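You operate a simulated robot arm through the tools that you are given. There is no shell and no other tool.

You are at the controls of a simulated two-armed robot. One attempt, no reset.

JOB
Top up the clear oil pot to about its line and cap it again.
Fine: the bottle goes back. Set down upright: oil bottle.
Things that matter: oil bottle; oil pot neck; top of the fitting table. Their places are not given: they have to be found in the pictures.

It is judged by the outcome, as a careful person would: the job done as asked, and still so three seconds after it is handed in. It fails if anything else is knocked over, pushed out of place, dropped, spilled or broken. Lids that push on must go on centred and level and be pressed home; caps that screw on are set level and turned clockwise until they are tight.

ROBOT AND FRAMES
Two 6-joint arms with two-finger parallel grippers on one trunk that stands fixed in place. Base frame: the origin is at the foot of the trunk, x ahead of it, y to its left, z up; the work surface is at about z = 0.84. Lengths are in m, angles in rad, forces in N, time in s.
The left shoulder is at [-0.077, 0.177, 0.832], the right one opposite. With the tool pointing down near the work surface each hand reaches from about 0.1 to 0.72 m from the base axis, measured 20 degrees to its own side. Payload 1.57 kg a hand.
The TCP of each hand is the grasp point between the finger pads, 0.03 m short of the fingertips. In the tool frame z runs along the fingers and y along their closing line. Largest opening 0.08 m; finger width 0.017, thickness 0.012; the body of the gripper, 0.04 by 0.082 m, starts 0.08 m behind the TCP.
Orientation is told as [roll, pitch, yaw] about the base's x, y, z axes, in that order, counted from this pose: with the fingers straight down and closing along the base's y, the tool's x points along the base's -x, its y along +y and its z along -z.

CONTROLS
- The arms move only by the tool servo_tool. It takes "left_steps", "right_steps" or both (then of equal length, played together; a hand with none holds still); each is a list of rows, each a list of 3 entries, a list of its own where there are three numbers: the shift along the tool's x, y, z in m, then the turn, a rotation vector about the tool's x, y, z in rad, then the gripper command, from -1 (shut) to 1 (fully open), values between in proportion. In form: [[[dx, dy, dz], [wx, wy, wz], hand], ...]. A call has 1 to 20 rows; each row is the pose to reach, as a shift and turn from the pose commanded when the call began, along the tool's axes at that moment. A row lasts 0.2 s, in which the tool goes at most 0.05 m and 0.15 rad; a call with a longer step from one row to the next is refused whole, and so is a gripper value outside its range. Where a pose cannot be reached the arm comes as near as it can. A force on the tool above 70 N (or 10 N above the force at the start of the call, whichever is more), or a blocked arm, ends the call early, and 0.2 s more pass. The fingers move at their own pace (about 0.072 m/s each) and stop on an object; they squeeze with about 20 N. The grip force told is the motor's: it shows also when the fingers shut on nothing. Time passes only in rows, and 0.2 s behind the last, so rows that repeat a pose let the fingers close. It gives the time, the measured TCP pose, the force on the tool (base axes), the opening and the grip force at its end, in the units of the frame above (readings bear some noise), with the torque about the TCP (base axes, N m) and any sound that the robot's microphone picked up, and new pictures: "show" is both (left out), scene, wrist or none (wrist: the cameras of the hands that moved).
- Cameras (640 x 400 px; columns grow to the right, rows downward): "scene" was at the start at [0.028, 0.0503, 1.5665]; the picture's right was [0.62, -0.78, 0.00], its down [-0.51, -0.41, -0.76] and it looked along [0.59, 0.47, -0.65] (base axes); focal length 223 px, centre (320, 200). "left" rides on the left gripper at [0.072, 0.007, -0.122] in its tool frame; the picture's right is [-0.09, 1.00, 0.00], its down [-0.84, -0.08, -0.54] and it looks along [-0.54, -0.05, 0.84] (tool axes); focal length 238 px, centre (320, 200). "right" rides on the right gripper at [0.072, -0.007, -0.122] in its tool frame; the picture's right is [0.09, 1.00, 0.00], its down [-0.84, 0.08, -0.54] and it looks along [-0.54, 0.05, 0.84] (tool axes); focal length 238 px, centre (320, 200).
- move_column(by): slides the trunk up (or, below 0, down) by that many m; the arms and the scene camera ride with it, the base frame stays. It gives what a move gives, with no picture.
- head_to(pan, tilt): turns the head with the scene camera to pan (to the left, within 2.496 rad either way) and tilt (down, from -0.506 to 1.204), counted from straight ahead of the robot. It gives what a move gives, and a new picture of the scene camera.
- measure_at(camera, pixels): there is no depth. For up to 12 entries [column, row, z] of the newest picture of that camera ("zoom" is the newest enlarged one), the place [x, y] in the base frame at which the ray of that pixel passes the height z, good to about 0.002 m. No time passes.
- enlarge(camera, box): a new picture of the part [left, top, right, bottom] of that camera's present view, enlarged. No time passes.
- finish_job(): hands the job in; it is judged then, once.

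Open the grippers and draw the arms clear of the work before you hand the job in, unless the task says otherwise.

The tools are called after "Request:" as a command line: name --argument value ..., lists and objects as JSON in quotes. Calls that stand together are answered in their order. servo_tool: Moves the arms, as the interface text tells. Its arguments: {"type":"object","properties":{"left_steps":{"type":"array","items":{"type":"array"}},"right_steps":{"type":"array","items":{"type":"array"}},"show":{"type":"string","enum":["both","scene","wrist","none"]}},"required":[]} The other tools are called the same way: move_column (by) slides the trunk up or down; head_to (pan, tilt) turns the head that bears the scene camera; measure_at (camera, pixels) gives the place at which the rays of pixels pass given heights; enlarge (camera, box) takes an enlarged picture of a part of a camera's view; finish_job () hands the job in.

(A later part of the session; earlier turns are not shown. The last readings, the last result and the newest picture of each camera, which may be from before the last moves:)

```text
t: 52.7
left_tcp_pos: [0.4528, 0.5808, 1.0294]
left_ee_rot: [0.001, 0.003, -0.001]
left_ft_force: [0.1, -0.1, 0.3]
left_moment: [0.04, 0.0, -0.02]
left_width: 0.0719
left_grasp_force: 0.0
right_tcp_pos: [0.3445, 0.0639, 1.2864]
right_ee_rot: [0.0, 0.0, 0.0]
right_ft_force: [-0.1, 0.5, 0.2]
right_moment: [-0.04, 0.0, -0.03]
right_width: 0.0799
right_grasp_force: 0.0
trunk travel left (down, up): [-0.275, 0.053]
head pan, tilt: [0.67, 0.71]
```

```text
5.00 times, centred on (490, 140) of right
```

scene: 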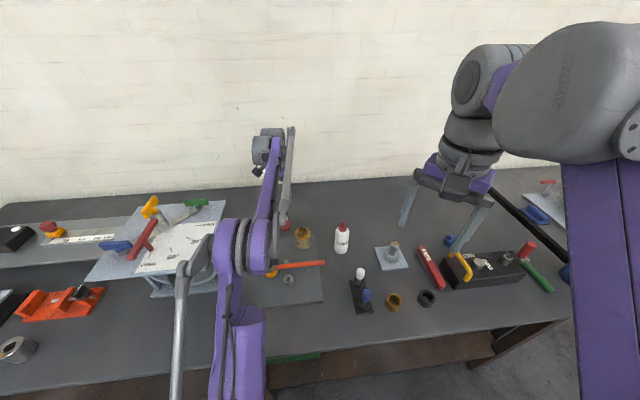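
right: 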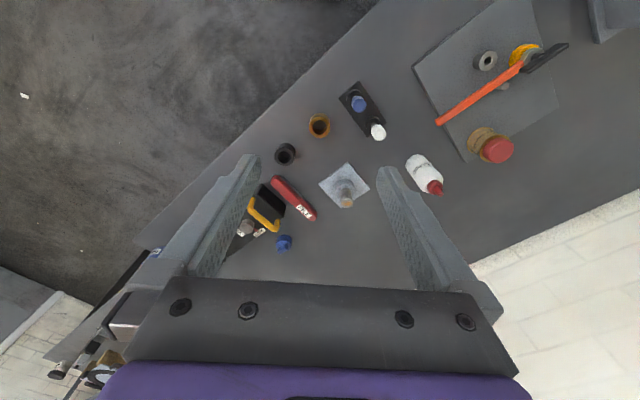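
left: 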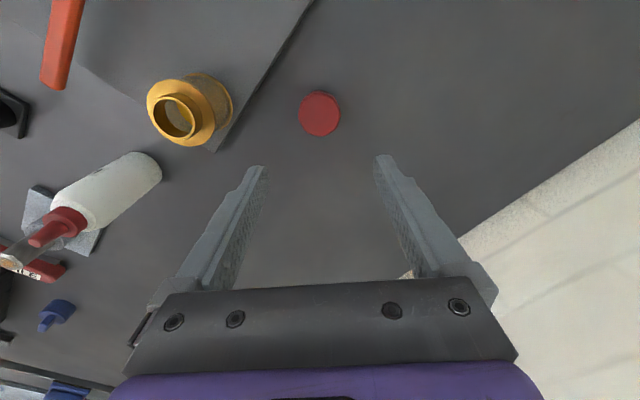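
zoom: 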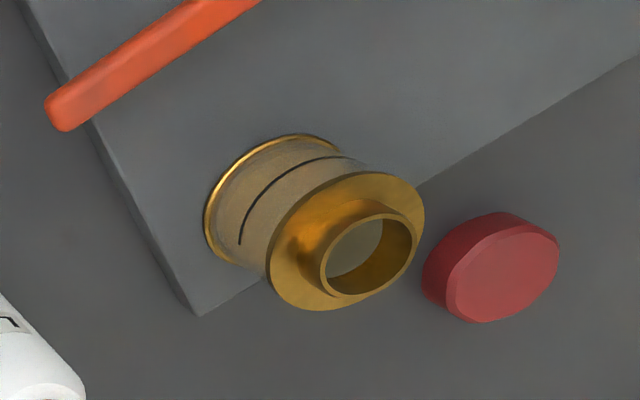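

The pot interior shows the oil low, below the line. Next I need a sideways grip on the bottle, so I'll move the left hand to free space (0.42, 0.37, 1.12) and test how far it can pitch the fingers forward.

Request:
servo_tool --left_steps '[[[0.006, -0.035, -0.02], [0, 0, 0], 0.8], [[0.012, -0.07, -0.04], [0, 0, 0], 0.8], [[0.018, -0.11, -0.06], [0, 0, 0], 0.8], [[0.024, -0.145, -0.08], [0, 0, 0], 0.8], [[0.03, -0.18, -0.09], [0, 0, 0], 0.8], [[0.033, -0.21, -0.09], [0, 0, 0], 0.8], [[0.033, -0.21, -0.09], [0, 0, 0], 0.8]]' --show "none"

Request:
servo_tool --left_steps '[[[0, 0, 0], [0, -0.13, 0], 0.8], [[0, 0, 0], [0, -0.26, 0], 0.8], [[0, 0, 0], [0, -0.39, 0], 0.8], [[0, 0, 0], [0, -0.52, 0], 0.8], [[0, 0, 0], [0, -0.65, 0], 0.8], [[0, 0, 0], [0, -0.78, 0], 0.8], [[0, 0, 0], [0, -0.91, 0], 0.8], [[0, 0, 0], [0, -1.04, 0], 0.8], [[0, 0, 0], [0, -1.04, 0], 0.8]]' --show "both"

Request:
measure_at --camera "scene" --pixels '[[325, 263, 0.86], [325, 263, 0.88], [325, 263, 0.9], [325, 263, 0.92], [360, 270, 0.9], [366, 294, 0.9]]'

```text
t: 54.3
left_tcp_pos: [0.417, 0.3698, 1.1195]
left_ee_rot: [0.003, 0.002, -0.001]
left_ft_force: [0.2, -0.5, 0.0]
left_moment: [-0.01, -0.03, -0.02]
left_width: 0.0721
left_grasp_force: 0.1
right_tcp_pos: [0.3455, 0.065, 1.2867]
right_ee_rot: [0.0, -0.001, 0.0]
right_ft_force: [-0.6, 0.7, -0.8]
right_moment: [-0.02, 0.01, 0.01]
right_width: 0.0801
right_grasp_force: 0.1
trunk travel left (down, up): [-0.275, 0.053]
head pan, tilt: [0.67, 0.71]
```

```text
t: 56.3
left_tcp_pos: [0.4172, 0.3725, 1.1207]
left_ee_rot: [0.004, -1.038, -0.003]
left_ft_force: [-0.6, -0.7, 1.0]
left_moment: [0.01, -0.01, 0.06]
left_width: 0.0719
left_grasp_force: 0.2
right_tcp_pos: [0.3447, 0.0626, 1.286]
right_ee_rot: [0.001, 0.002, 0.0]
right_ft_force: [-0.6, -0.1, 0.0]
right_moment: [0.02, -0.03, -0.01]
right_width: 0.0802
right_grasp_force: 0.1
trunk travel left (down, up): [-0.275, 0.053]
head pan, tilt: [0.67, 0.71]
```

scene: 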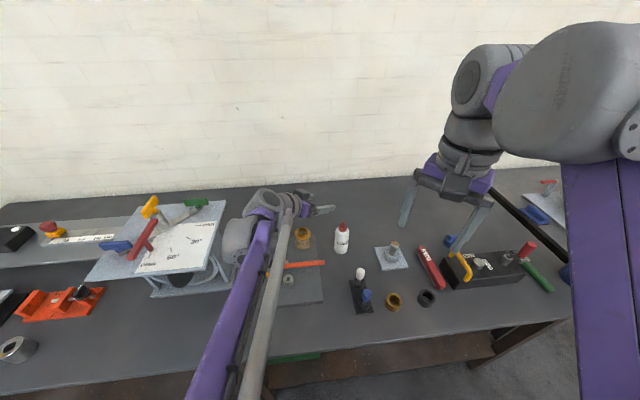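
left: 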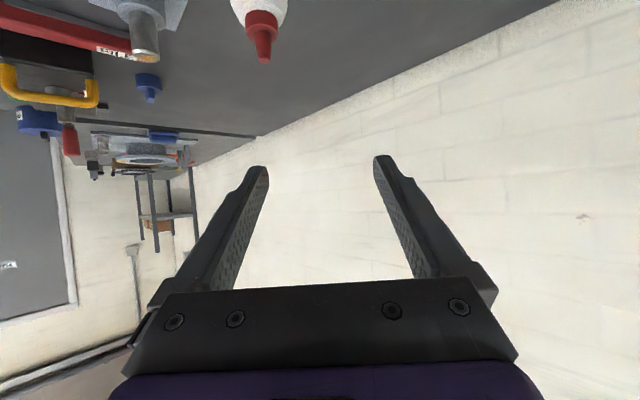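

```text
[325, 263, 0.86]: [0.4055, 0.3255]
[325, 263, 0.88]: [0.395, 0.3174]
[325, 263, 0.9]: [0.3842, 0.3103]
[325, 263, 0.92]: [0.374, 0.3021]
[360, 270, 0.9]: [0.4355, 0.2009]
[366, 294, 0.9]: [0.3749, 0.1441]
```

Pitch −1.04 is reachable. I'll continue to horizontal to test the limit.

Request:
servo_tool --left_steps '[[[0, 0, 0], [0, -0.13, 0], 0.8], [[0, 0, 0], [0, -0.26, 0], 0.8], [[0, 0, 0], [0, -0.39, 0], 0.8], [[0, 0, 0], [0, -0.52, 0], 0.8], [[0, 0, 0], [0, -0.52, 0], 0.8]]' --show "both"

```text
t: 57.5
left_tcp_pos: [0.4167, 0.3706, 1.1199]
left_ee_rot: [0.168, -1.557, -0.168]
left_ft_force: [0.6, 0.5, 0.0]
left_moment: [-0.01, 0.02, -0.01]
left_width: 0.0719
left_grasp_force: 0.2
right_tcp_pos: [0.3433, 0.0629, 1.2869]
right_ee_rot: [-0.001, 0.001, 0.0]
right_ft_force: [0.7, 0.1, 0.0]
right_moment: [0.02, 0.01, -0.02]
right_width: 0.0799
right_grasp_force: 0.0
trunk travel left (down, up): [-0.275, 0.053]
head pan, tilt: [0.67, 0.71]
```

scene: 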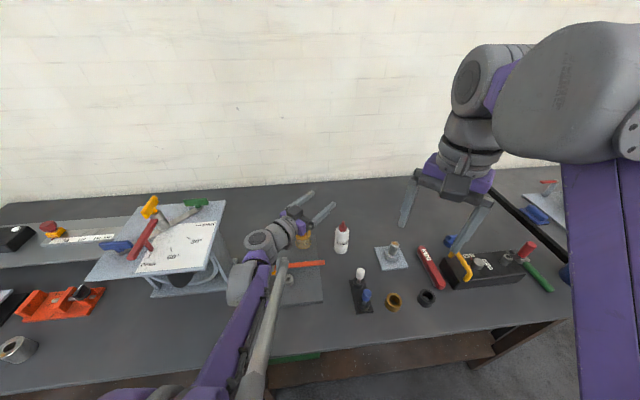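
left: 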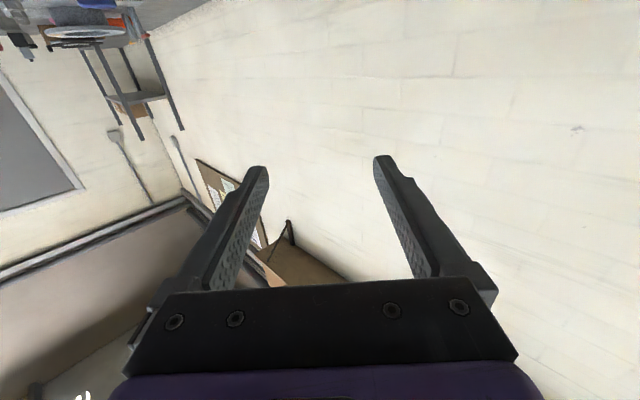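

Horizontal is reachable here, but the wrist camera hangs below the fingers, so I'll take the bottle with the fingers about 43° below horizontal. I'll first move to (0.42, 0.30, 1.06) at that pitch.

Request:
servo_tool --left_steps '[[[0.01, -0.012, 0.001], [0, 0.12, 0], 1], [[0.02, -0.024, 0.002], [0, 0.24, 0], 1], [[0.03, -0.036, 0.002], [0, 0.36, 0], 1], [[0.04, -0.048, 0.003], [0, 0.48, 0], 1], [[0.05, -0.06, 0.004], [0, 0.6, 0], 1], [[0.06, -0.07, 0.004], [0, 0.737, 0], 1], [[0.06, -0.07, 0.004], [0, 0.737, 0], 1]]' --show "both"

Request:
enlarge --camera "scene" --box '[270, 200, 390, 300]'

```text
t: 59.1
left_tcp_pos: [0.4195, 0.3009, 1.0604]
left_ee_rot: [0.001, -0.818, -0.001]
left_ft_force: [-0.2, 0.3, 0.6]
left_moment: [0.03, -0.02, -0.03]
left_width: 0.0801
left_grasp_force: 0.1
right_tcp_pos: [0.3433, 0.0641, 1.2852]
right_ee_rot: [0.0, 0.0, 0.0]
right_ft_force: [-0.2, 0.1, -0.2]
right_moment: [-0.02, -0.03, 0.03]
right_width: 0.0802
right_grasp_force: 0.0
trunk travel left (down, up): [-0.275, 0.053]
head pan, tilt: [0.67, 0.71]
```

scene: 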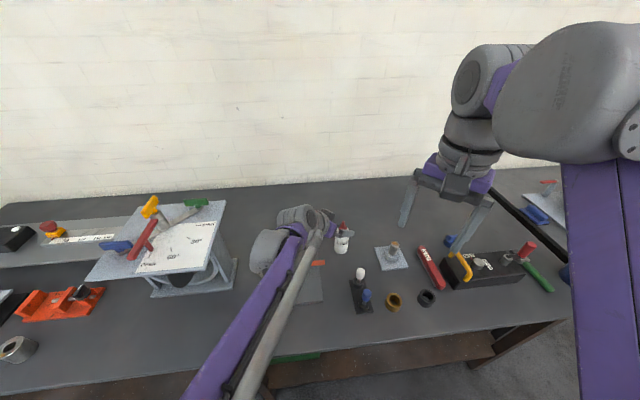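
left: 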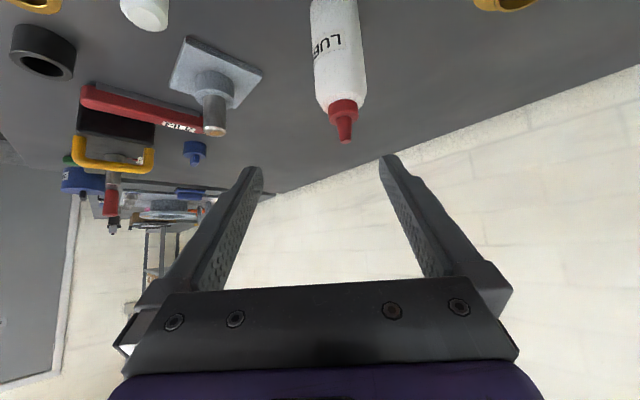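

```text
4.00 times, centred on (330, 250) of scene
```

zoom: 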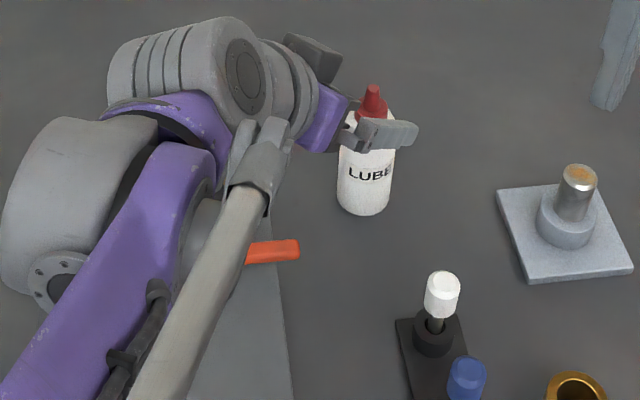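

I'll measure the bottle's tip and cap in this low-angle wrist view to refine its axis and height.

Request:
enlarge --camera "left" --box '[280, 0, 400, 150]'

Request:
measure_at --camera "left" --pixels '[[345, 140, 0.98], [345, 140, 0.99], [345, 140, 1.0], [345, 140, 1.01], [342, 102, 0.96], [342, 102, 0.97], [342, 102, 0.98]]'

Request:
measure_at --camera "scene" --pixels '[[343.3, 222.1, 0.99], [343.3, 222.1, 1.0], [343.3, 222.1, 1.01], [341.2, 250.2, 0.84]]'

```text
2.67 times, centred on (340, 75) of left
```

zoom: 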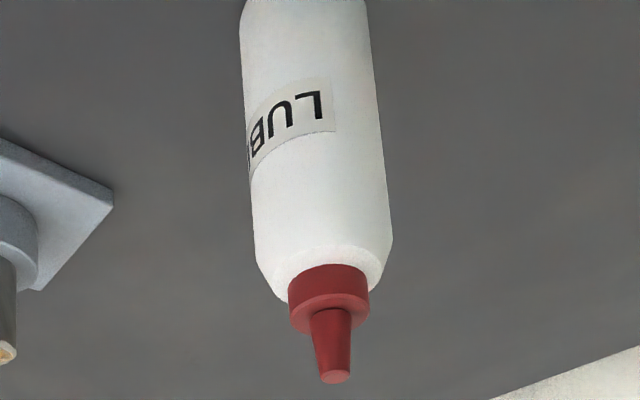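

```text
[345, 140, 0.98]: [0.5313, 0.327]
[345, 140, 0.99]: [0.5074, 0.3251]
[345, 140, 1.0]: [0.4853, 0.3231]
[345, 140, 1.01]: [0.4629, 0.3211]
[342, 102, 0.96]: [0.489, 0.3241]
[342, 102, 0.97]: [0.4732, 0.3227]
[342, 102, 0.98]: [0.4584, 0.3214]
```

```text
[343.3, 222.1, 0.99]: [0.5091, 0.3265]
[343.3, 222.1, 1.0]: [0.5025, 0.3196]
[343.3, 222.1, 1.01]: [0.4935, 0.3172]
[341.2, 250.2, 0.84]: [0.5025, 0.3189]
```

Both cameras agree: bottle axis (0.508, 0.3255), tip z 0.991, body to about 0.94, diameter about 0.052. I'll yaw the hand 0.3 rad left and move to the pre-grasp point 10 cm back along the approach line.

Request:
servo_tool --left_steps '[[[0.011, 0.0006, 0.015], [-0.044, 0, -0.041], 1], [[0.022, 0.0012, 0.03], [-0.088, 0, -0.082], 1], [[0.033, 0.0018, 0.046], [-0.131, 0, -0.123], 1], [[0.044, 0.0024, 0.061], [-0.175, 0, -0.164], 1], [[0.0545, 0.003, 0.0764], [-0.219, 0, -0.205], 1], [[0.0545, 0.003, 0.0764], [-0.219, 0, -0.205], 1]]' --show "both"

Request:
enlarge --camera "scene" --box '[290, 205, 390, 280]'

```text
t: 60.5
left_tcp_pos: [0.4384, 0.3032, 0.9668]
left_ee_rot: [0.003, -0.821, 0.299]
left_ft_force: [-0.2, -0.2, 0.5]
left_moment: [-0.01, -0.02, -0.01]
left_width: 0.08
left_grasp_force: 0.0
right_tcp_pos: [0.345, 0.0637, 1.2859]
right_ee_rot: [0.0, 0.0, -0.001]
right_ft_force: [0.1, 0.0, 0.5]
right_moment: [0.03, -0.02, -0.02]
right_width: 0.0803
right_grasp_force: 0.0
trunk travel left (down, up): [-0.275, 0.053]
head pan, tilt: [0.67, 0.71]
```

scene: 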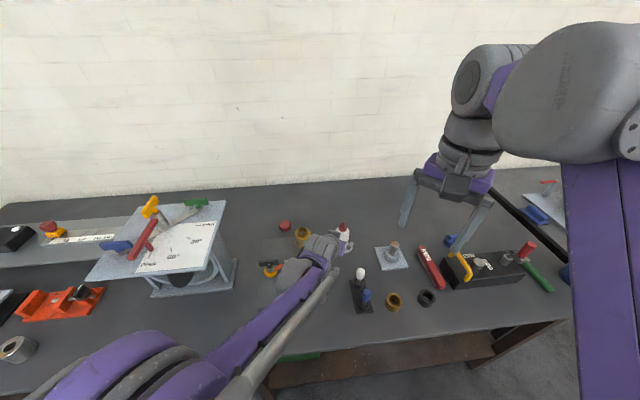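
left: 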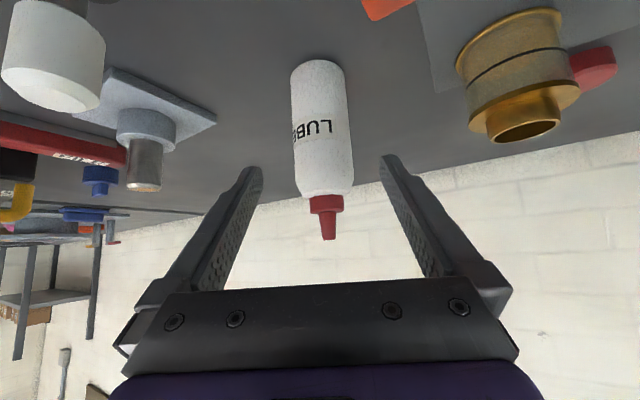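

```text
5.33 times, centred on (340, 242) of scene
```

zoom: 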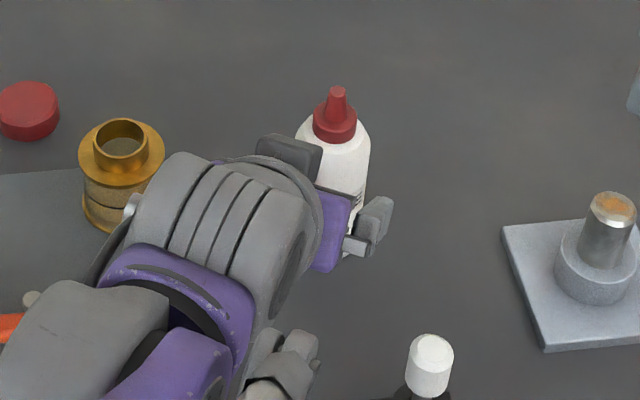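

The bottle is centred between the fingers, and this low wrist view also shows the pot from the side. I'll zoom in on the pot to see the oil level now.

Request:
enlarge --camera "left" --box '[440, 0, 600, 150]'

Request:
enlarge --camera "left" --box '[260, 40, 400, 250]'

```text
2.67 times, centred on (520, 75) of left
```

zoom: 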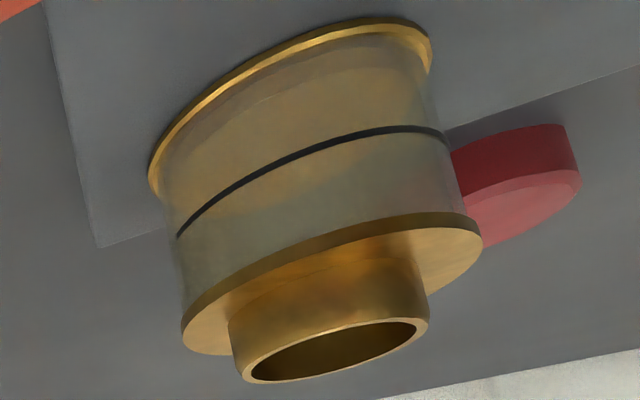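

```text
1.90 times, centred on (330, 145) of left
```

zoom: 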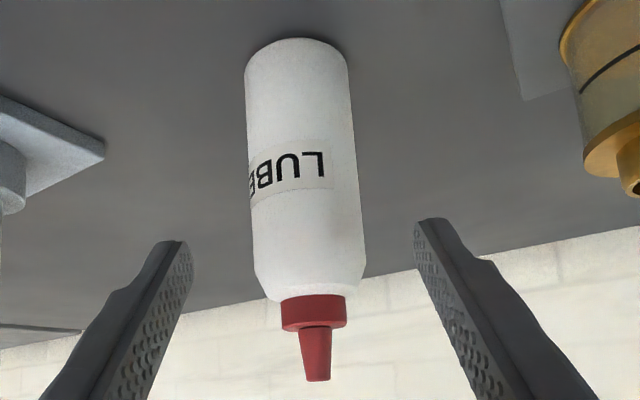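

I'll zoom closer on the glass to find the oil surface relative to the line.

Request:
enlarge --camera "left" --box '[475, 0, 565, 70]'

Request:
enlarge --camera "scene" --box '[290, 225, 320, 252]'

```text
5.71 times, centred on (520, 35) of left
```

zoom: 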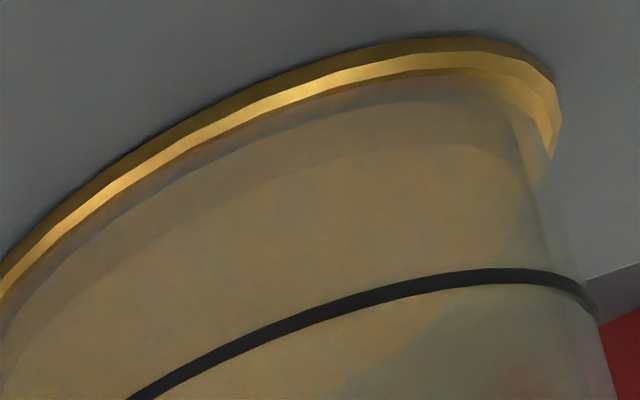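

```text
14.81 times, centred on (305, 238) of scene
```

zoom: 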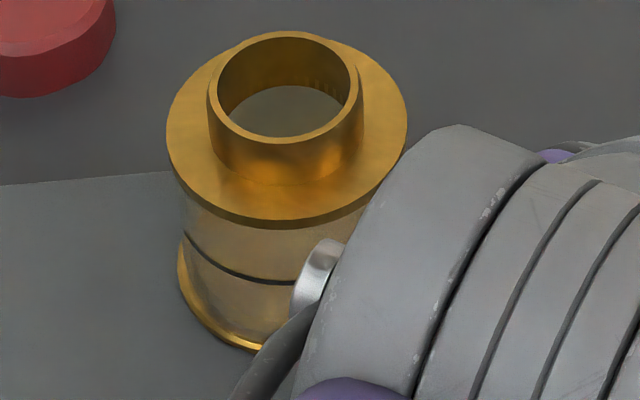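

The oil surface is hard to see from here, but I have a reference picture. Now I'll advance 9.9 cm along the fingers to straddle the bottle at z≈0.90.

Request:
servo_tool --left_steps '[[[0, 0, 0.02], [0, 0, 0], 1], [[0, 0, 0.04], [0, 0, 0], 1], [[0, 0, 0.06], [0, 0, 0], 1], [[0, 0, 0.08], [0, 0, 0], 1], [[0, 0.001, 0.099], [0, 0, 0], 1], [[0, 0.001, 0.099], [0, 0, 0], 1]]' --show "both"

Request:
enlarge --camera "scene" --box '[290, 205, 390, 280]'

Request:
enlarge --camera "left" --box '[220, 80, 420, 280]'

```text
t: 61.9
left_tcp_pos: [0.5098, 0.3264, 0.9018]
left_ee_rot: [0.003, -0.822, 0.298]
left_ft_force: [-1.0, -0.3, -0.5]
left_moment: [0.05, -0.04, 0.03]
left_width: 0.08
left_grasp_force: 0.0
right_tcp_pos: [0.3443, 0.0643, 1.2863]
right_ee_rot: [-0.001, 0.0, 0.0]
right_ft_force: [-0.6, 0.5, -0.8]
right_moment: [0.01, -0.01, -0.03]
right_width: 0.0803
right_grasp_force: 0.0
trunk travel left (down, up): [-0.275, 0.053]
head pan, tilt: [0.67, 0.71]
```

scene: 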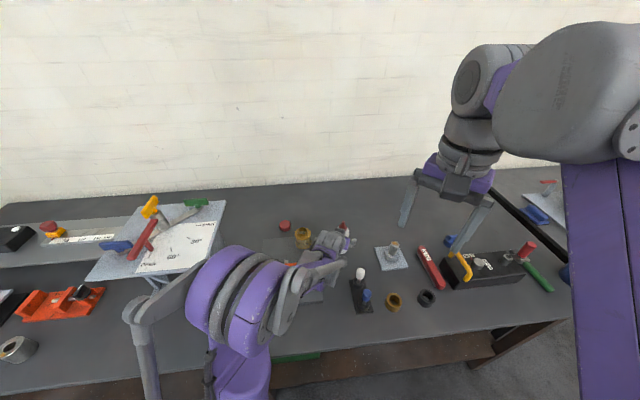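
left: 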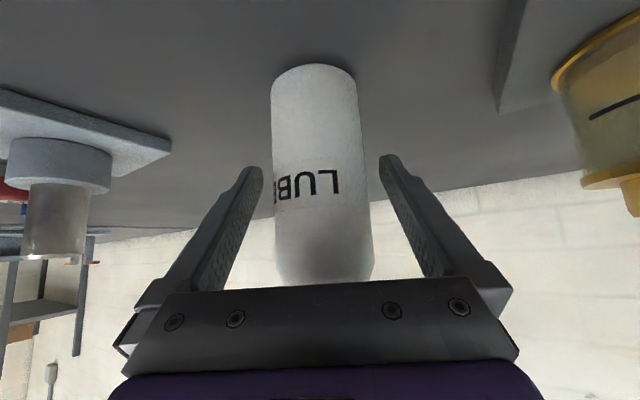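

```text
5.33 times, centred on (340, 242) of scene
```

zoom: 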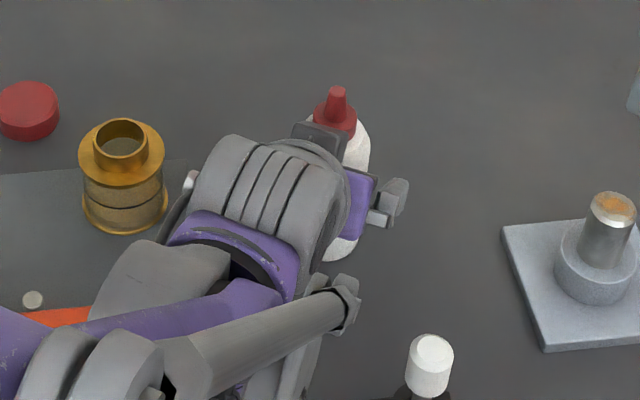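

```text
2.00 times, centred on (320, 180) of left
```

zoom: 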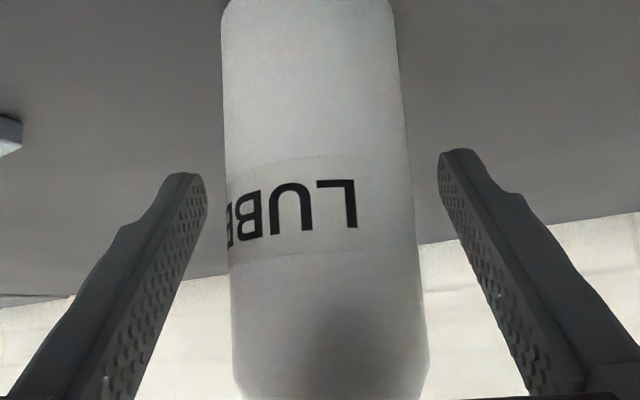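

The bottle stands between the fingers, nearly centred. I'll close on it.

Request:
servo_tool --left_steps '[[[0, 0, 0], [0, 0, 0], 0.5], [[0, 0, 0], [0, 0, 0], 0.2], [[0, 0, 0], [0, 0, 0], -0.2], [[0, 0, 0], [0, 0, 0], -1], [[0, 0, 0], [0, 0, 0], -1], [[0, 0, 0], [0, 0, 0], -1]]' --show "wrist"

```text
t: 63.3
left_tcp_pos: [0.5086, 0.3269, 0.9026]
left_ee_rot: [0.001, -0.82, 0.298]
left_ft_force: [-0.1, -0.2, 0.2]
left_moment: [0.01, 0.0, 0.0]
left_width: 0.0511
left_grasp_force: 19.8
right_tcp_pos: [0.3446, 0.0641, 1.286]
right_ee_rot: [-0.001, 0.0, 0.0]
right_ft_force: [-0.5, 1.2, -0.8]
right_moment: [-0.03, 0.0, -0.03]
right_width: 0.0799
right_grasp_force: 0.0
trunk travel left (down, up): [-0.275, 0.053]
head pan, tilt: [0.67, 0.71]
```

left: 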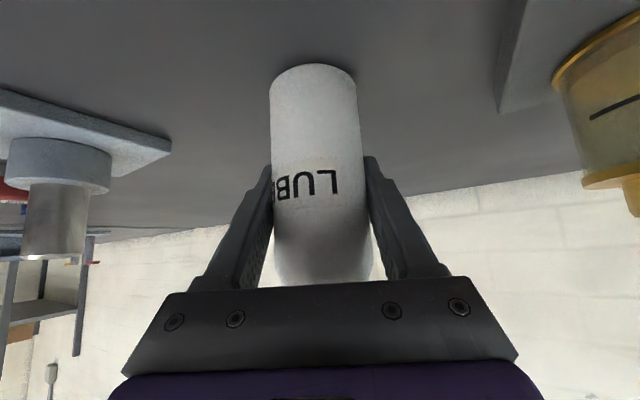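

The bottle is gripped (width 0.051, 20 N) at TCP (0.5086, 0.3269, 0.9026). I'll lift it straight up 15 cm.

Request:
servo_tool --left_steps '[[[-0.0073, 0, -0.0068], [0, 0, 0], -1], [[-0.0219, 0, -0.0205], [0, 0, 0], -1], [[-0.0439, 0, -0.0409], [0, 0, 0], -1], [[-0.0658, 0, -0.0614], [0, 0, 0], -1], [[-0.0878, 0, -0.0818], [0, 0, 0], -1], [[-0.1097, 0, -0.1023], [0, 0, 0], -1], [[-0.1097, 0, -0.1023], [0, 0, 0], -1]]' --show "both"

Request:
enlarge --camera "left" --box '[500, 0, 640, 120]'

```text
t: 64.9
left_tcp_pos: [0.5085, 0.3281, 1.0503]
left_ee_rot: [0.001, -0.818, 0.297]
left_ft_force: [-0.2, 0.2, -2.0]
left_moment: [-0.02, 0.0, -0.03]
left_width: 0.0512
left_grasp_force: 20.1
right_tcp_pos: [0.3441, 0.0635, 1.2866]
right_ee_rot: [0.0, 0.0, -0.001]
right_ft_force: [0.0, 0.5, -0.3]
right_moment: [0.0, -0.02, 0.0]
right_width: 0.08
right_grasp_force: 0.1
trunk travel left (down, up): [-0.275, 0.053]
head pan, tilt: [0.67, 0.71]
```

scene: 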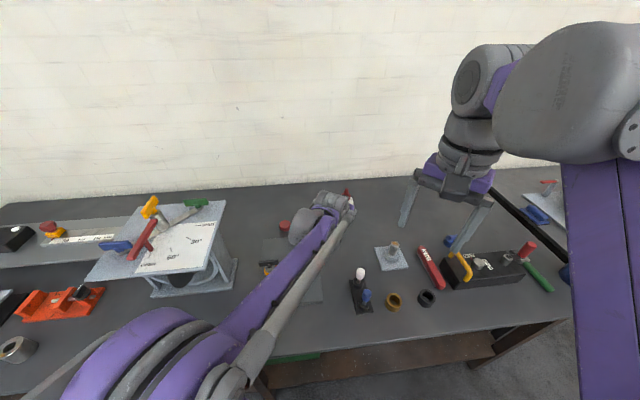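
left: 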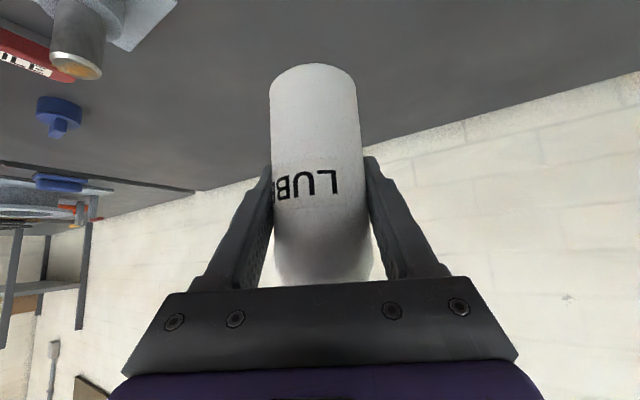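

```text
3.33 times, centred on (570, 60) of left
```

zoom: 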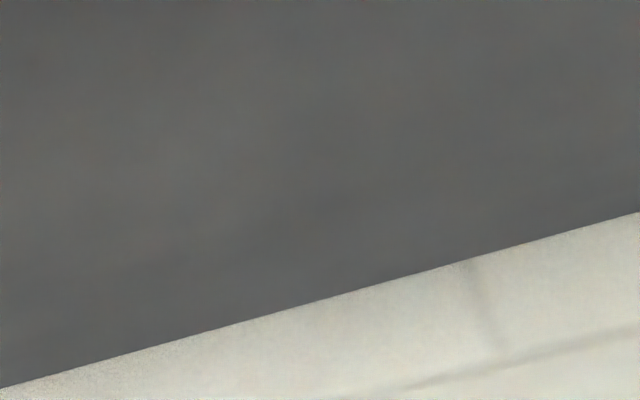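

The bottle is up and holding (about 2 N). Before pouring I'll bring the right hand's camera to a lower side view of the pot for monitoring the level: TCP (0.28, 0.06, 1.0), yawed 1.2 rad left.

Request:
servo_tool --right_steps '[[[0.006, 0, 0.028], [0, 0, -0.12], 0.5], [[0.012, 0, 0.056], [0, 0, -0.24], 0.5], [[0.019, -0.001, 0.084], [0, 0, -0.36], 0], [[0.025, -0.001, 0.113], [0, 0, -0.48], -0.5], [[0.032, -0.002, 0.142], [0, 0, -0.6], -1], [[0.038, -0.002, 0.17], [0, 0, -0.72], -1], [[0.045, -0.003, 0.2], [0, 0, -0.84], -1], [[0.051, -0.003, 0.228], [0, 0, -0.96], -1], [[0.058, -0.004, 0.257], [0, 0, -1.08], -1], [[0.064, -0.004, 0.286], [0, 0, -1.2], -1], [[0.064, -0.004, 0.286], [0, 0, -1.2], -1]]' --show "both"

Request:
enlarge --camera "right" --box '[260, 0, 420, 120]'

```text
t: 67.3
left_tcp_pos: [0.509, 0.3279, 1.0491]
left_ee_rot: [0.001, -0.822, 0.299]
left_ft_force: [0.6, 0.2, -1.4]
left_moment: [0.02, 0.01, -0.01]
left_width: 0.0513
left_grasp_force: 20.0
right_tcp_pos: [0.2819, 0.0611, 0.9976]
right_ee_rot: [0.001, -0.001, 1.201]
right_ft_force: [-0.8, -0.1, -0.2]
right_moment: [-0.04, -0.05, 0.02]
right_width: 0.0
right_grasp_force: 19.6
trunk travel left (down, up): [-0.275, 0.053]
head pan, tilt: [0.67, 0.71]
```

scene: 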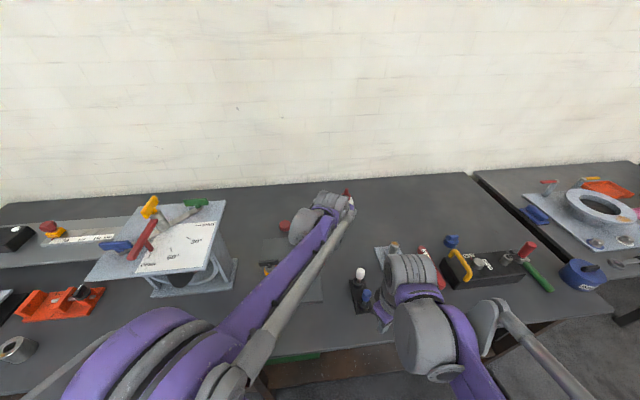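
right: 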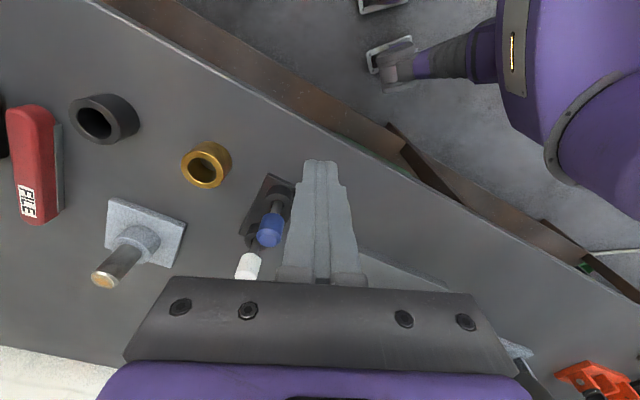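

```text
3.33 times, centred on (340, 60) of right
```

zoom: 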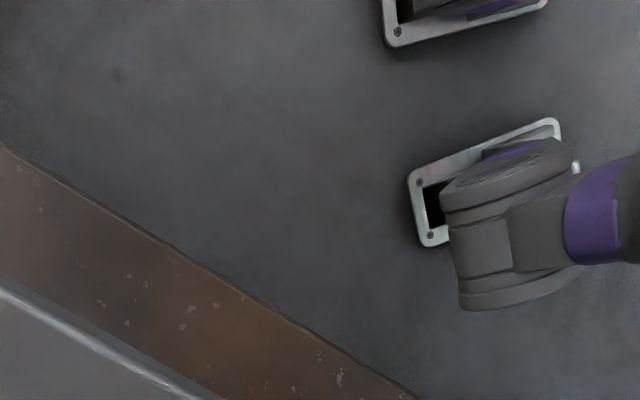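

The right camera needs the hand pitched forward to see the pot. I'll pitch it 0.6 rad about the tool's y and open its fingers so they don't block the view.

Request:
servo_tool --right_steps '[[[0, 0, 0], [0, -0.12, 0], -0.5], [[0, 0, 0], [0, -0.24, 0], 0], [[0, 0, 0], [0, -0.36, 0], 0.5], [[0, 0, 0], [0, -0.48, 0], 1], [[0, 0, 0], [0, -0.6, 0], 1], [[0, 0, 0], [0, -0.6, 0], 1]]' --show "both"

Request:
enlarge --camera "right" --box '[270, 160, 370, 240]'

```text
t: 68.7
left_tcp_pos: [0.5068, 0.3272, 1.0486]
left_ee_rot: [0.001, -0.82, 0.298]
left_ft_force: [0.4, -0.2, -1.5]
left_moment: [0.01, 0.02, 0.01]
left_width: 0.0511
left_grasp_force: 19.8
right_tcp_pos: [0.2806, 0.0611, 0.9998]
right_ee_rot: [-0.003, -0.602, 1.202]
right_ft_force: [0.3, 0.3, -0.4]
right_moment: [0.01, 0.03, 0.04]
right_width: 0.08
right_grasp_force: 0.2
trunk travel left (down, up): [-0.275, 0.053]
head pan, tilt: [0.67, 0.71]
```

scene: 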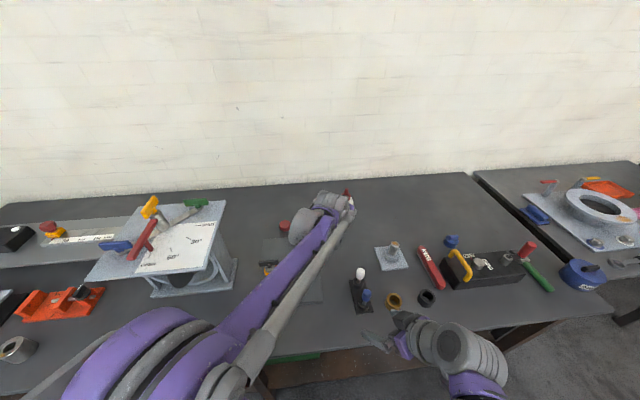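
right: 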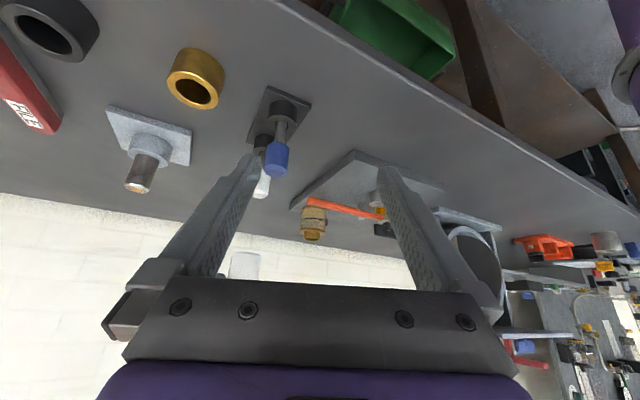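

```text
5.00 times, centred on (320, 200) of right
```

zoom: 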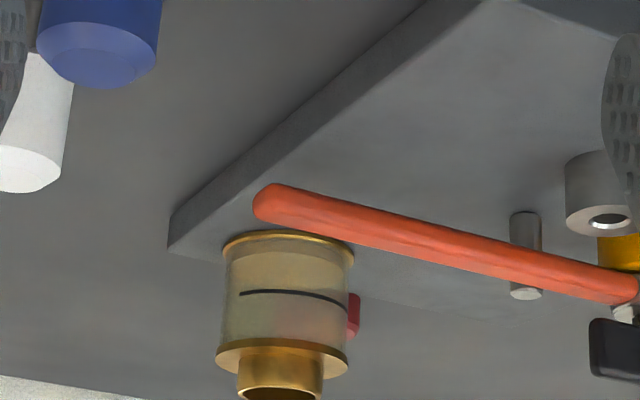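

The right camera now gives a clear (inverted) side view of the pot at (313,223). I'll zoom on the glass.

Request:
enlarge --camera "right" --box '[294, 202, 334, 242]'

```text
10.00 times, centred on (314, 222) of right
```

zoom: 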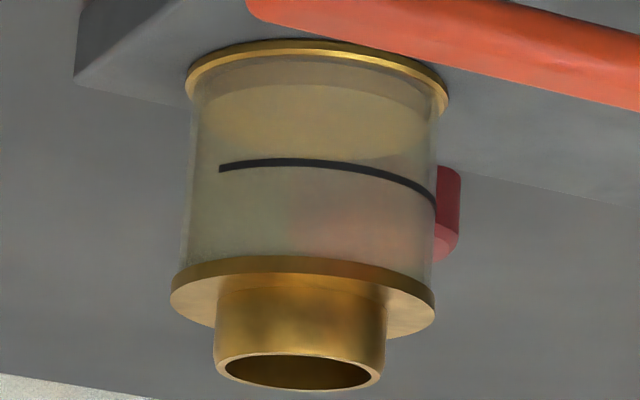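

The view shows the oil surface (amber ellipse) well below the line — roughly a quarter of the way up. Now I'll level the left hand (pitch up 0.75 rad), keeping the bottle's spout above horizontal.

Request:
servo_tool --left_steps '[[[0, 0, 0], [0, -0.125, 0], -1], [[0, 0, 0], [0, -0.25, 0], -1], [[0, 0, 0], [0, -0.375, 0], -1], [[0, 0, 0], [0, -0.5, 0], -1], [[0, 0, 0], [0, -0.625, 0], -1], [[0, 0, 0], [0, -0.75, 0], -1], [[0, 0, 0], [0, -0.75, 0], -1]]' --show "both"

Request:
enlarge --camera "scene" --box '[260, 150, 400, 260]'

```text
t: 70.3
left_tcp_pos: [0.5079, 0.3342, 1.0468]
left_ee_rot: [0.019, -1.5, 0.314]
left_ft_force: [0.0, 0.0, -2.5]
left_moment: [0.01, -0.02, 0.04]
left_width: 0.0514
left_grasp_force: 20.0
left hand out of reach, approached as far as the arm can: row 6, 7
right_tcp_pos: [0.2805, 0.0595, 0.9999]
right_ee_rot: [0.0, -0.601, 1.2]
right_ft_force: [0.0, -0.2, -0.1]
right_moment: [0.02, -0.01, 0.03]
right_width: 0.08
right_grasp_force: 0.2
trunk travel left (down, up): [-0.275, 0.053]
head pan, tilt: [0.67, 0.71]
```

scene: 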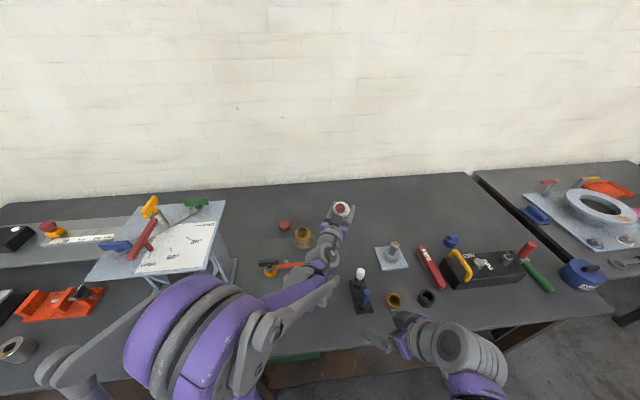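
left: 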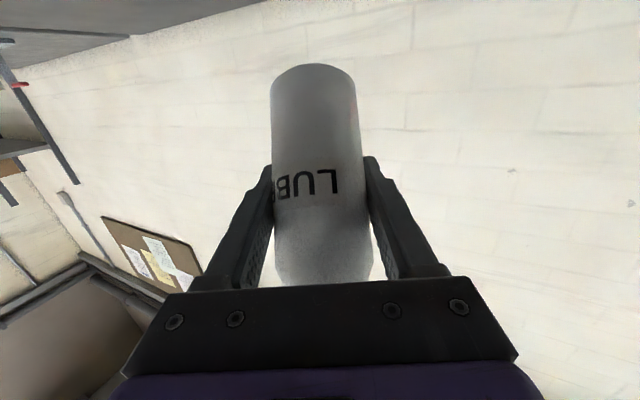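

```text
3.64 times, centred on (330, 205) of scene
```

zoom: 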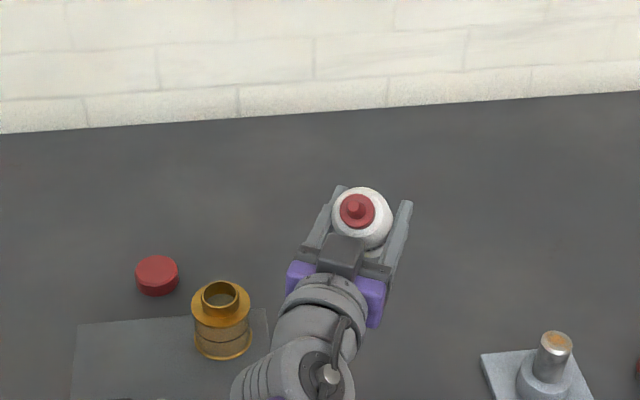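

The hand reached only pitch −1.50 here: the wrist's upward bend is limited at this height, and it would be worse at the pour height. Lowering the trunk would help; I'll check where the table's near edge is first.

Request:
measure_at --camera "scene" --pixels '[[300, 352, 0.84], [380, 343, 0.84], [500, 330, 0.84], [570, 318, 0.84], [100, 390, 0.84]]'

Request:
enlarge --camera "scene" --box '[0, 250, 320, 400]'

```text
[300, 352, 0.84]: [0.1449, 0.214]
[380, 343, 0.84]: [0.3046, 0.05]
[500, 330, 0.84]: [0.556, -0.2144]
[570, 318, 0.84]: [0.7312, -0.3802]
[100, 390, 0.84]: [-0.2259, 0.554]
```

```text
2.00 times, centred on (160, 325) of scene
```

zoom: 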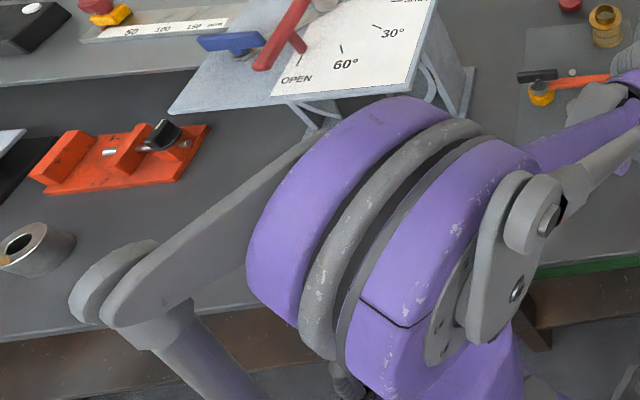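

The table edge runs along x+y≈0.355, about 18 cm from the left shoulder, so a modest lowering is safe. I'll raise both hands 12 cm first, then lower the trunk 12 cm so they end where they are now.

Request:
servo_tool --left_steps '[[[-0.03, 0, -0.002], [0, 0, 0], -1], [[-0.06, 0, -0.004], [0, 0, 0], -1], [[-0.09, 0, -0.006], [0, 0, 0], -1], [[-0.1197, 0, -0.0085], [0, 0, 0], -1], [[-0.1197, 0, -0.0085], [0, 0, 0], -1]]' --right_steps '[[[-0.017, 0, -0.025], [0, 0, 0], 1], [[-0.034, 0, -0.05], [0, 0, 0], 1], [[-0.051, 0, -0.075], [0, 0, 0], 1], [[-0.0678, 0, -0.099], [0, 0, 0], 1], [[-0.0678, 0, -0.099], [0, 0, 0], 1]]' --show "none"

Request:
move_column --by -0.12

```text
t: 71.5
left_tcp_pos: [0.5083, 0.3312, 1.1683]
left_ee_rot: [0.07, -1.499, 0.264]
left_ft_force: [-0.3, 0.7, -2.1]
left_moment: [-0.03, -0.02, -0.03]
left_width: 0.0511
left_grasp_force: 20.3
right_tcp_pos: [0.2807, 0.0605, 1.1191]
right_ee_rot: [0.0, -0.601, 1.2]
right_ft_force: [1.3, 0.8, 0.4]
right_moment: [0.01, -0.01, 0.01]
right_width: 0.0801
right_grasp_force: 0.2
trunk travel left (down, up): [-0.275, 0.053]
head pan, tilt: [0.67, 0.71]
```

```text
t: 73.0
left_tcp_pos: [0.5064, 0.3323, 1.0486]
left_ee_rot: [0.074, -1.501, 0.257]
left_ft_force: [0.2, -0.1, -1.3]
left_moment: [0.01, 0.03, 0.01]
left_width: 0.0514
left_grasp_force: 19.8
right_tcp_pos: [0.2798, 0.0603, 1.0]
right_ee_rot: [-0.001, -0.601, 1.201]
right_ft_force: [0.2, 0.3, -0.3]
right_moment: [0.01, 0.0, 0.01]
right_width: 0.0797
right_grasp_force: 0.1
trunk travel left (down, up): [-0.155, 0.173]
head pan, tilt: [0.67, 0.71]
```

The trunk is down 12 cm and the hands are unchanged. I'll level the left hand and move it beside the pot to (0.501, 0.410, 1.06), still with the spout upward.

Request:
servo_tool --left_steps '[[[-0.003, 0.019, 0.005], [0, -0.02, 0], -1], [[-0.006, 0.038, 0.01], [0, -0.035, 0], -1], [[-0.01, 0.057, 0.015], [0, -0.05, 0], -1], [[-0.0129, 0.0754, 0.0198], [0, -0.07, 0], -1], [[-0.0129, 0.0754, 0.0198], [0, -0.07, 0], -1]]' --show "both"

Request:
enlarge --camera "scene" --box '[240, 120, 400, 240]'

Request:
enlarge --camera "right" --box '[220, 180, 380, 300]'

```text
t: 74.2
left_tcp_pos: [0.5143, 0.3766, 1.0553]
left_ee_rot: [-1.51, -1.491, 1.892]
left_ft_force: [0.3, -0.8, -1.1]
left_moment: [-0.02, 0.04, -0.04]
left_width: 0.051
left_grasp_force: 20.0
left hand out of reach, approached as far as the arm can: row 2, 3, 4, 5
right_tcp_pos: [0.28, 0.06, 1.0008]
right_ee_rot: [0.001, -0.6, 1.201]
right_ft_force: [-0.1, -0.2, 0.4]
right_moment: [0.0, 0.01, -0.04]
right_width: 0.0802
right_grasp_force: 0.1
trunk travel left (down, up): [-0.155, 0.173]
head pan, tilt: [0.67, 0.71]
```

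scene: 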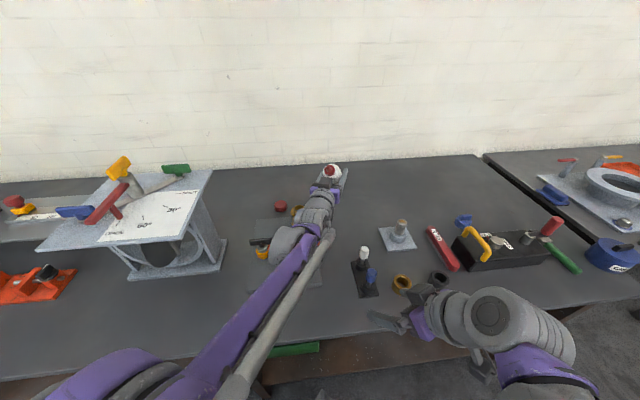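
left: 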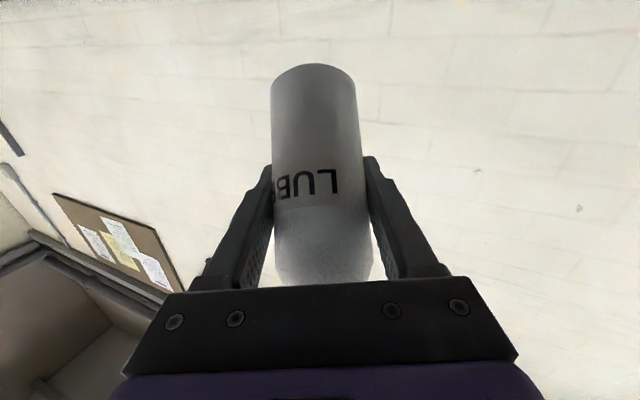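

```text
3.33 times, centred on (320, 180) of scene
```

zoom: 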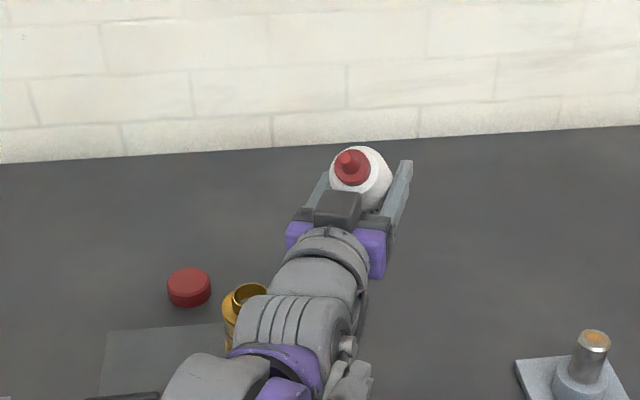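

```text
3.33 times, centred on (300, 240) of right
```

zoom: 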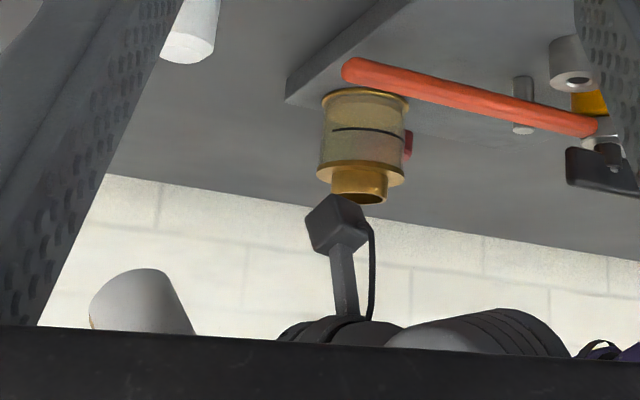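

This wrist seems to hit a singular alignment when the tool points straight along the forearm; it worked earlier with the tool yawed to the right of the forearm. I'll pitch back down a little first, then yaw right.

Request:
servo_tool --left_steps '[[[-0.006, 0.001, -0.008], [0, 0.12, 0], -1], [[-0.013, 0.002, -0.017], [0, 0.25, 0], -1], [[-0.019, 0.003, -0.026], [0, 0.38, 0], -1], [[-0.0254, 0.004, -0.034], [0, 0.5, 0], -1], [[-0.0254, 0.004, -0.034], [0, 0.5, 0], -1]]' --show "none"

```text
t: 75.4
left_tcp_pos: [0.4809, 0.3694, 1.0835]
left_ee_rot: [-0.174, -1.059, 0.534]
left_ft_force: [-0.4, 0.7, -0.8]
left_moment: [0.05, 0.01, 0.04]
left_width: 0.0512
left_grasp_force: 20.3
right_tcp_pos: [0.2796, 0.0585, 1.0]
right_ee_rot: [0.0, -0.601, 1.201]
right_ft_force: [0.8, 0.1, 0.5]
right_moment: [0.0, 0.01, 0.01]
right_width: 0.0801
right_grasp_force: 0.1
trunk travel left (down, up): [-0.155, 0.173]
head pan, tilt: [0.67, 0.71]
```

Orientation is now clear of the singular spot. I'll yaw the hand right (to yaw −0.15) and remove the small roll, holding the position.

Request:
servo_tool --left_steps '[[[0, 0, 0], [0.085, 0.006, 0.066], -1], [[0, 0, 0], [0.17, 0.012, 0.132], -1], [[0, 0, 0], [0.254, 0.017, 0.199], -1], [[0, 0, 0], [0.339, 0.023, 0.265], -1], [[0, 0, 0], [0.424, 0.029, 0.331], -1], [[0, 0, 0], [0.424, 0.029, 0.331], -1]]' --show "none"

```text
t: 76.8
left_tcp_pos: [0.4802, 0.3677, 1.0821]
left_ee_rot: [0.01, -1.059, -0.16]
left_ft_force: [0.6, -0.4, -1.2]
left_moment: [-0.02, -0.01, -0.03]
left_width: 0.0514
left_grasp_force: 19.5
right_tcp_pos: [0.28, 0.0599, 1.0001]
right_ee_rot: [-0.001, -0.601, 1.201]
right_ft_force: [1.2, 0.1, 0.0]
right_moment: [0.03, -0.01, 0.02]
right_width: 0.0799
right_grasp_force: 0.0
trunk travel left (down, up): [-0.155, 0.173]
head pan, tilt: [0.67, 0.71]
```

Good: roll 0, pitch −1.06, yaw −0.16. Now pitch up 0.51 rad to horizontal.

Request:
servo_tool --left_steps '[[[0, 0.003, 0], [0, -0.13, 0], -1], [[0, 0.006, 0], [0, -0.26, 0], -1], [[0, 0.009, 0], [0, -0.39, 0], -1], [[0, 0.012, 0], [0, -0.51, 0], -1], [[0, 0.012, 0], [0, -0.51, 0], -1]]' --show "both"

Request:
enlarge --camera "scene" --box '[240, 120, 400, 240]'

Request:
enlarge --camera "right" --box '[220, 180, 380, 300]'

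```text
t: 78.0
left_tcp_pos: [0.482, 0.3796, 1.0817]
left_ee_rot: [0.994, -1.565, -1.148]
left_ft_force: [-0.2, -0.4, -0.5]
left_moment: [-0.02, -0.02, -0.01]
left_width: 0.0514
left_grasp_force: 19.5
right_tcp_pos: [0.2807, 0.06, 1.0004]
right_ee_rot: [0.001, -0.6, 1.2]
right_ft_force: [0.0, 0.2, -0.4]
right_moment: [0.0, 0.0, 0.0]
right_width: 0.08
right_grasp_force: 0.0
trunk travel left (down, up): [-0.155, 0.173]
head pan, tilt: [0.67, 0.71]
```

scene: 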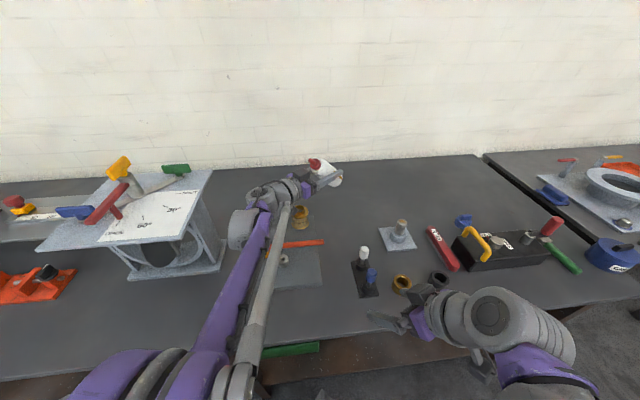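
left: 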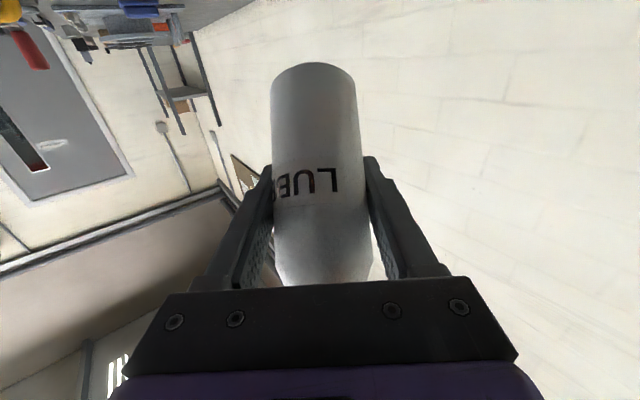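

```text
3.33 times, centred on (320, 180) of scene
```

zoom: 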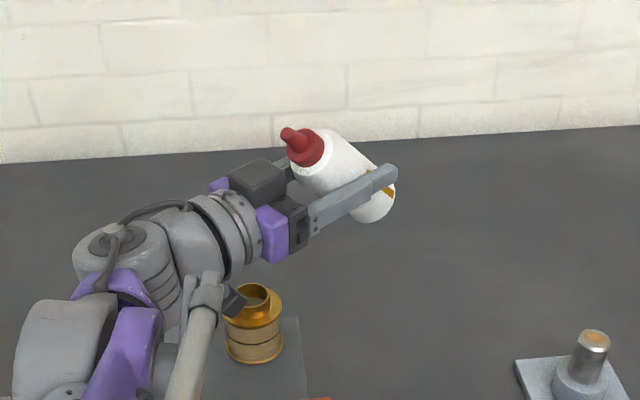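

```text
3.33 times, centred on (300, 240) of right
```

zoom: 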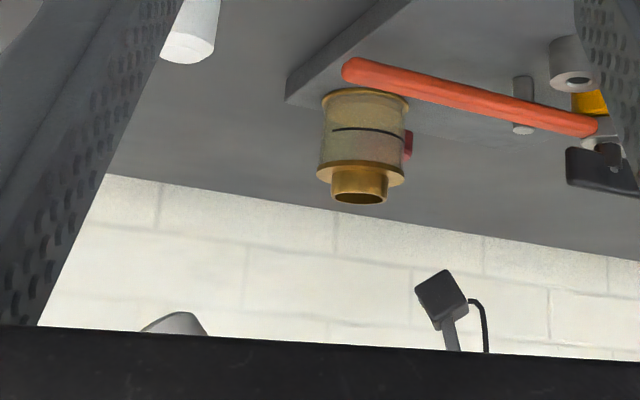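

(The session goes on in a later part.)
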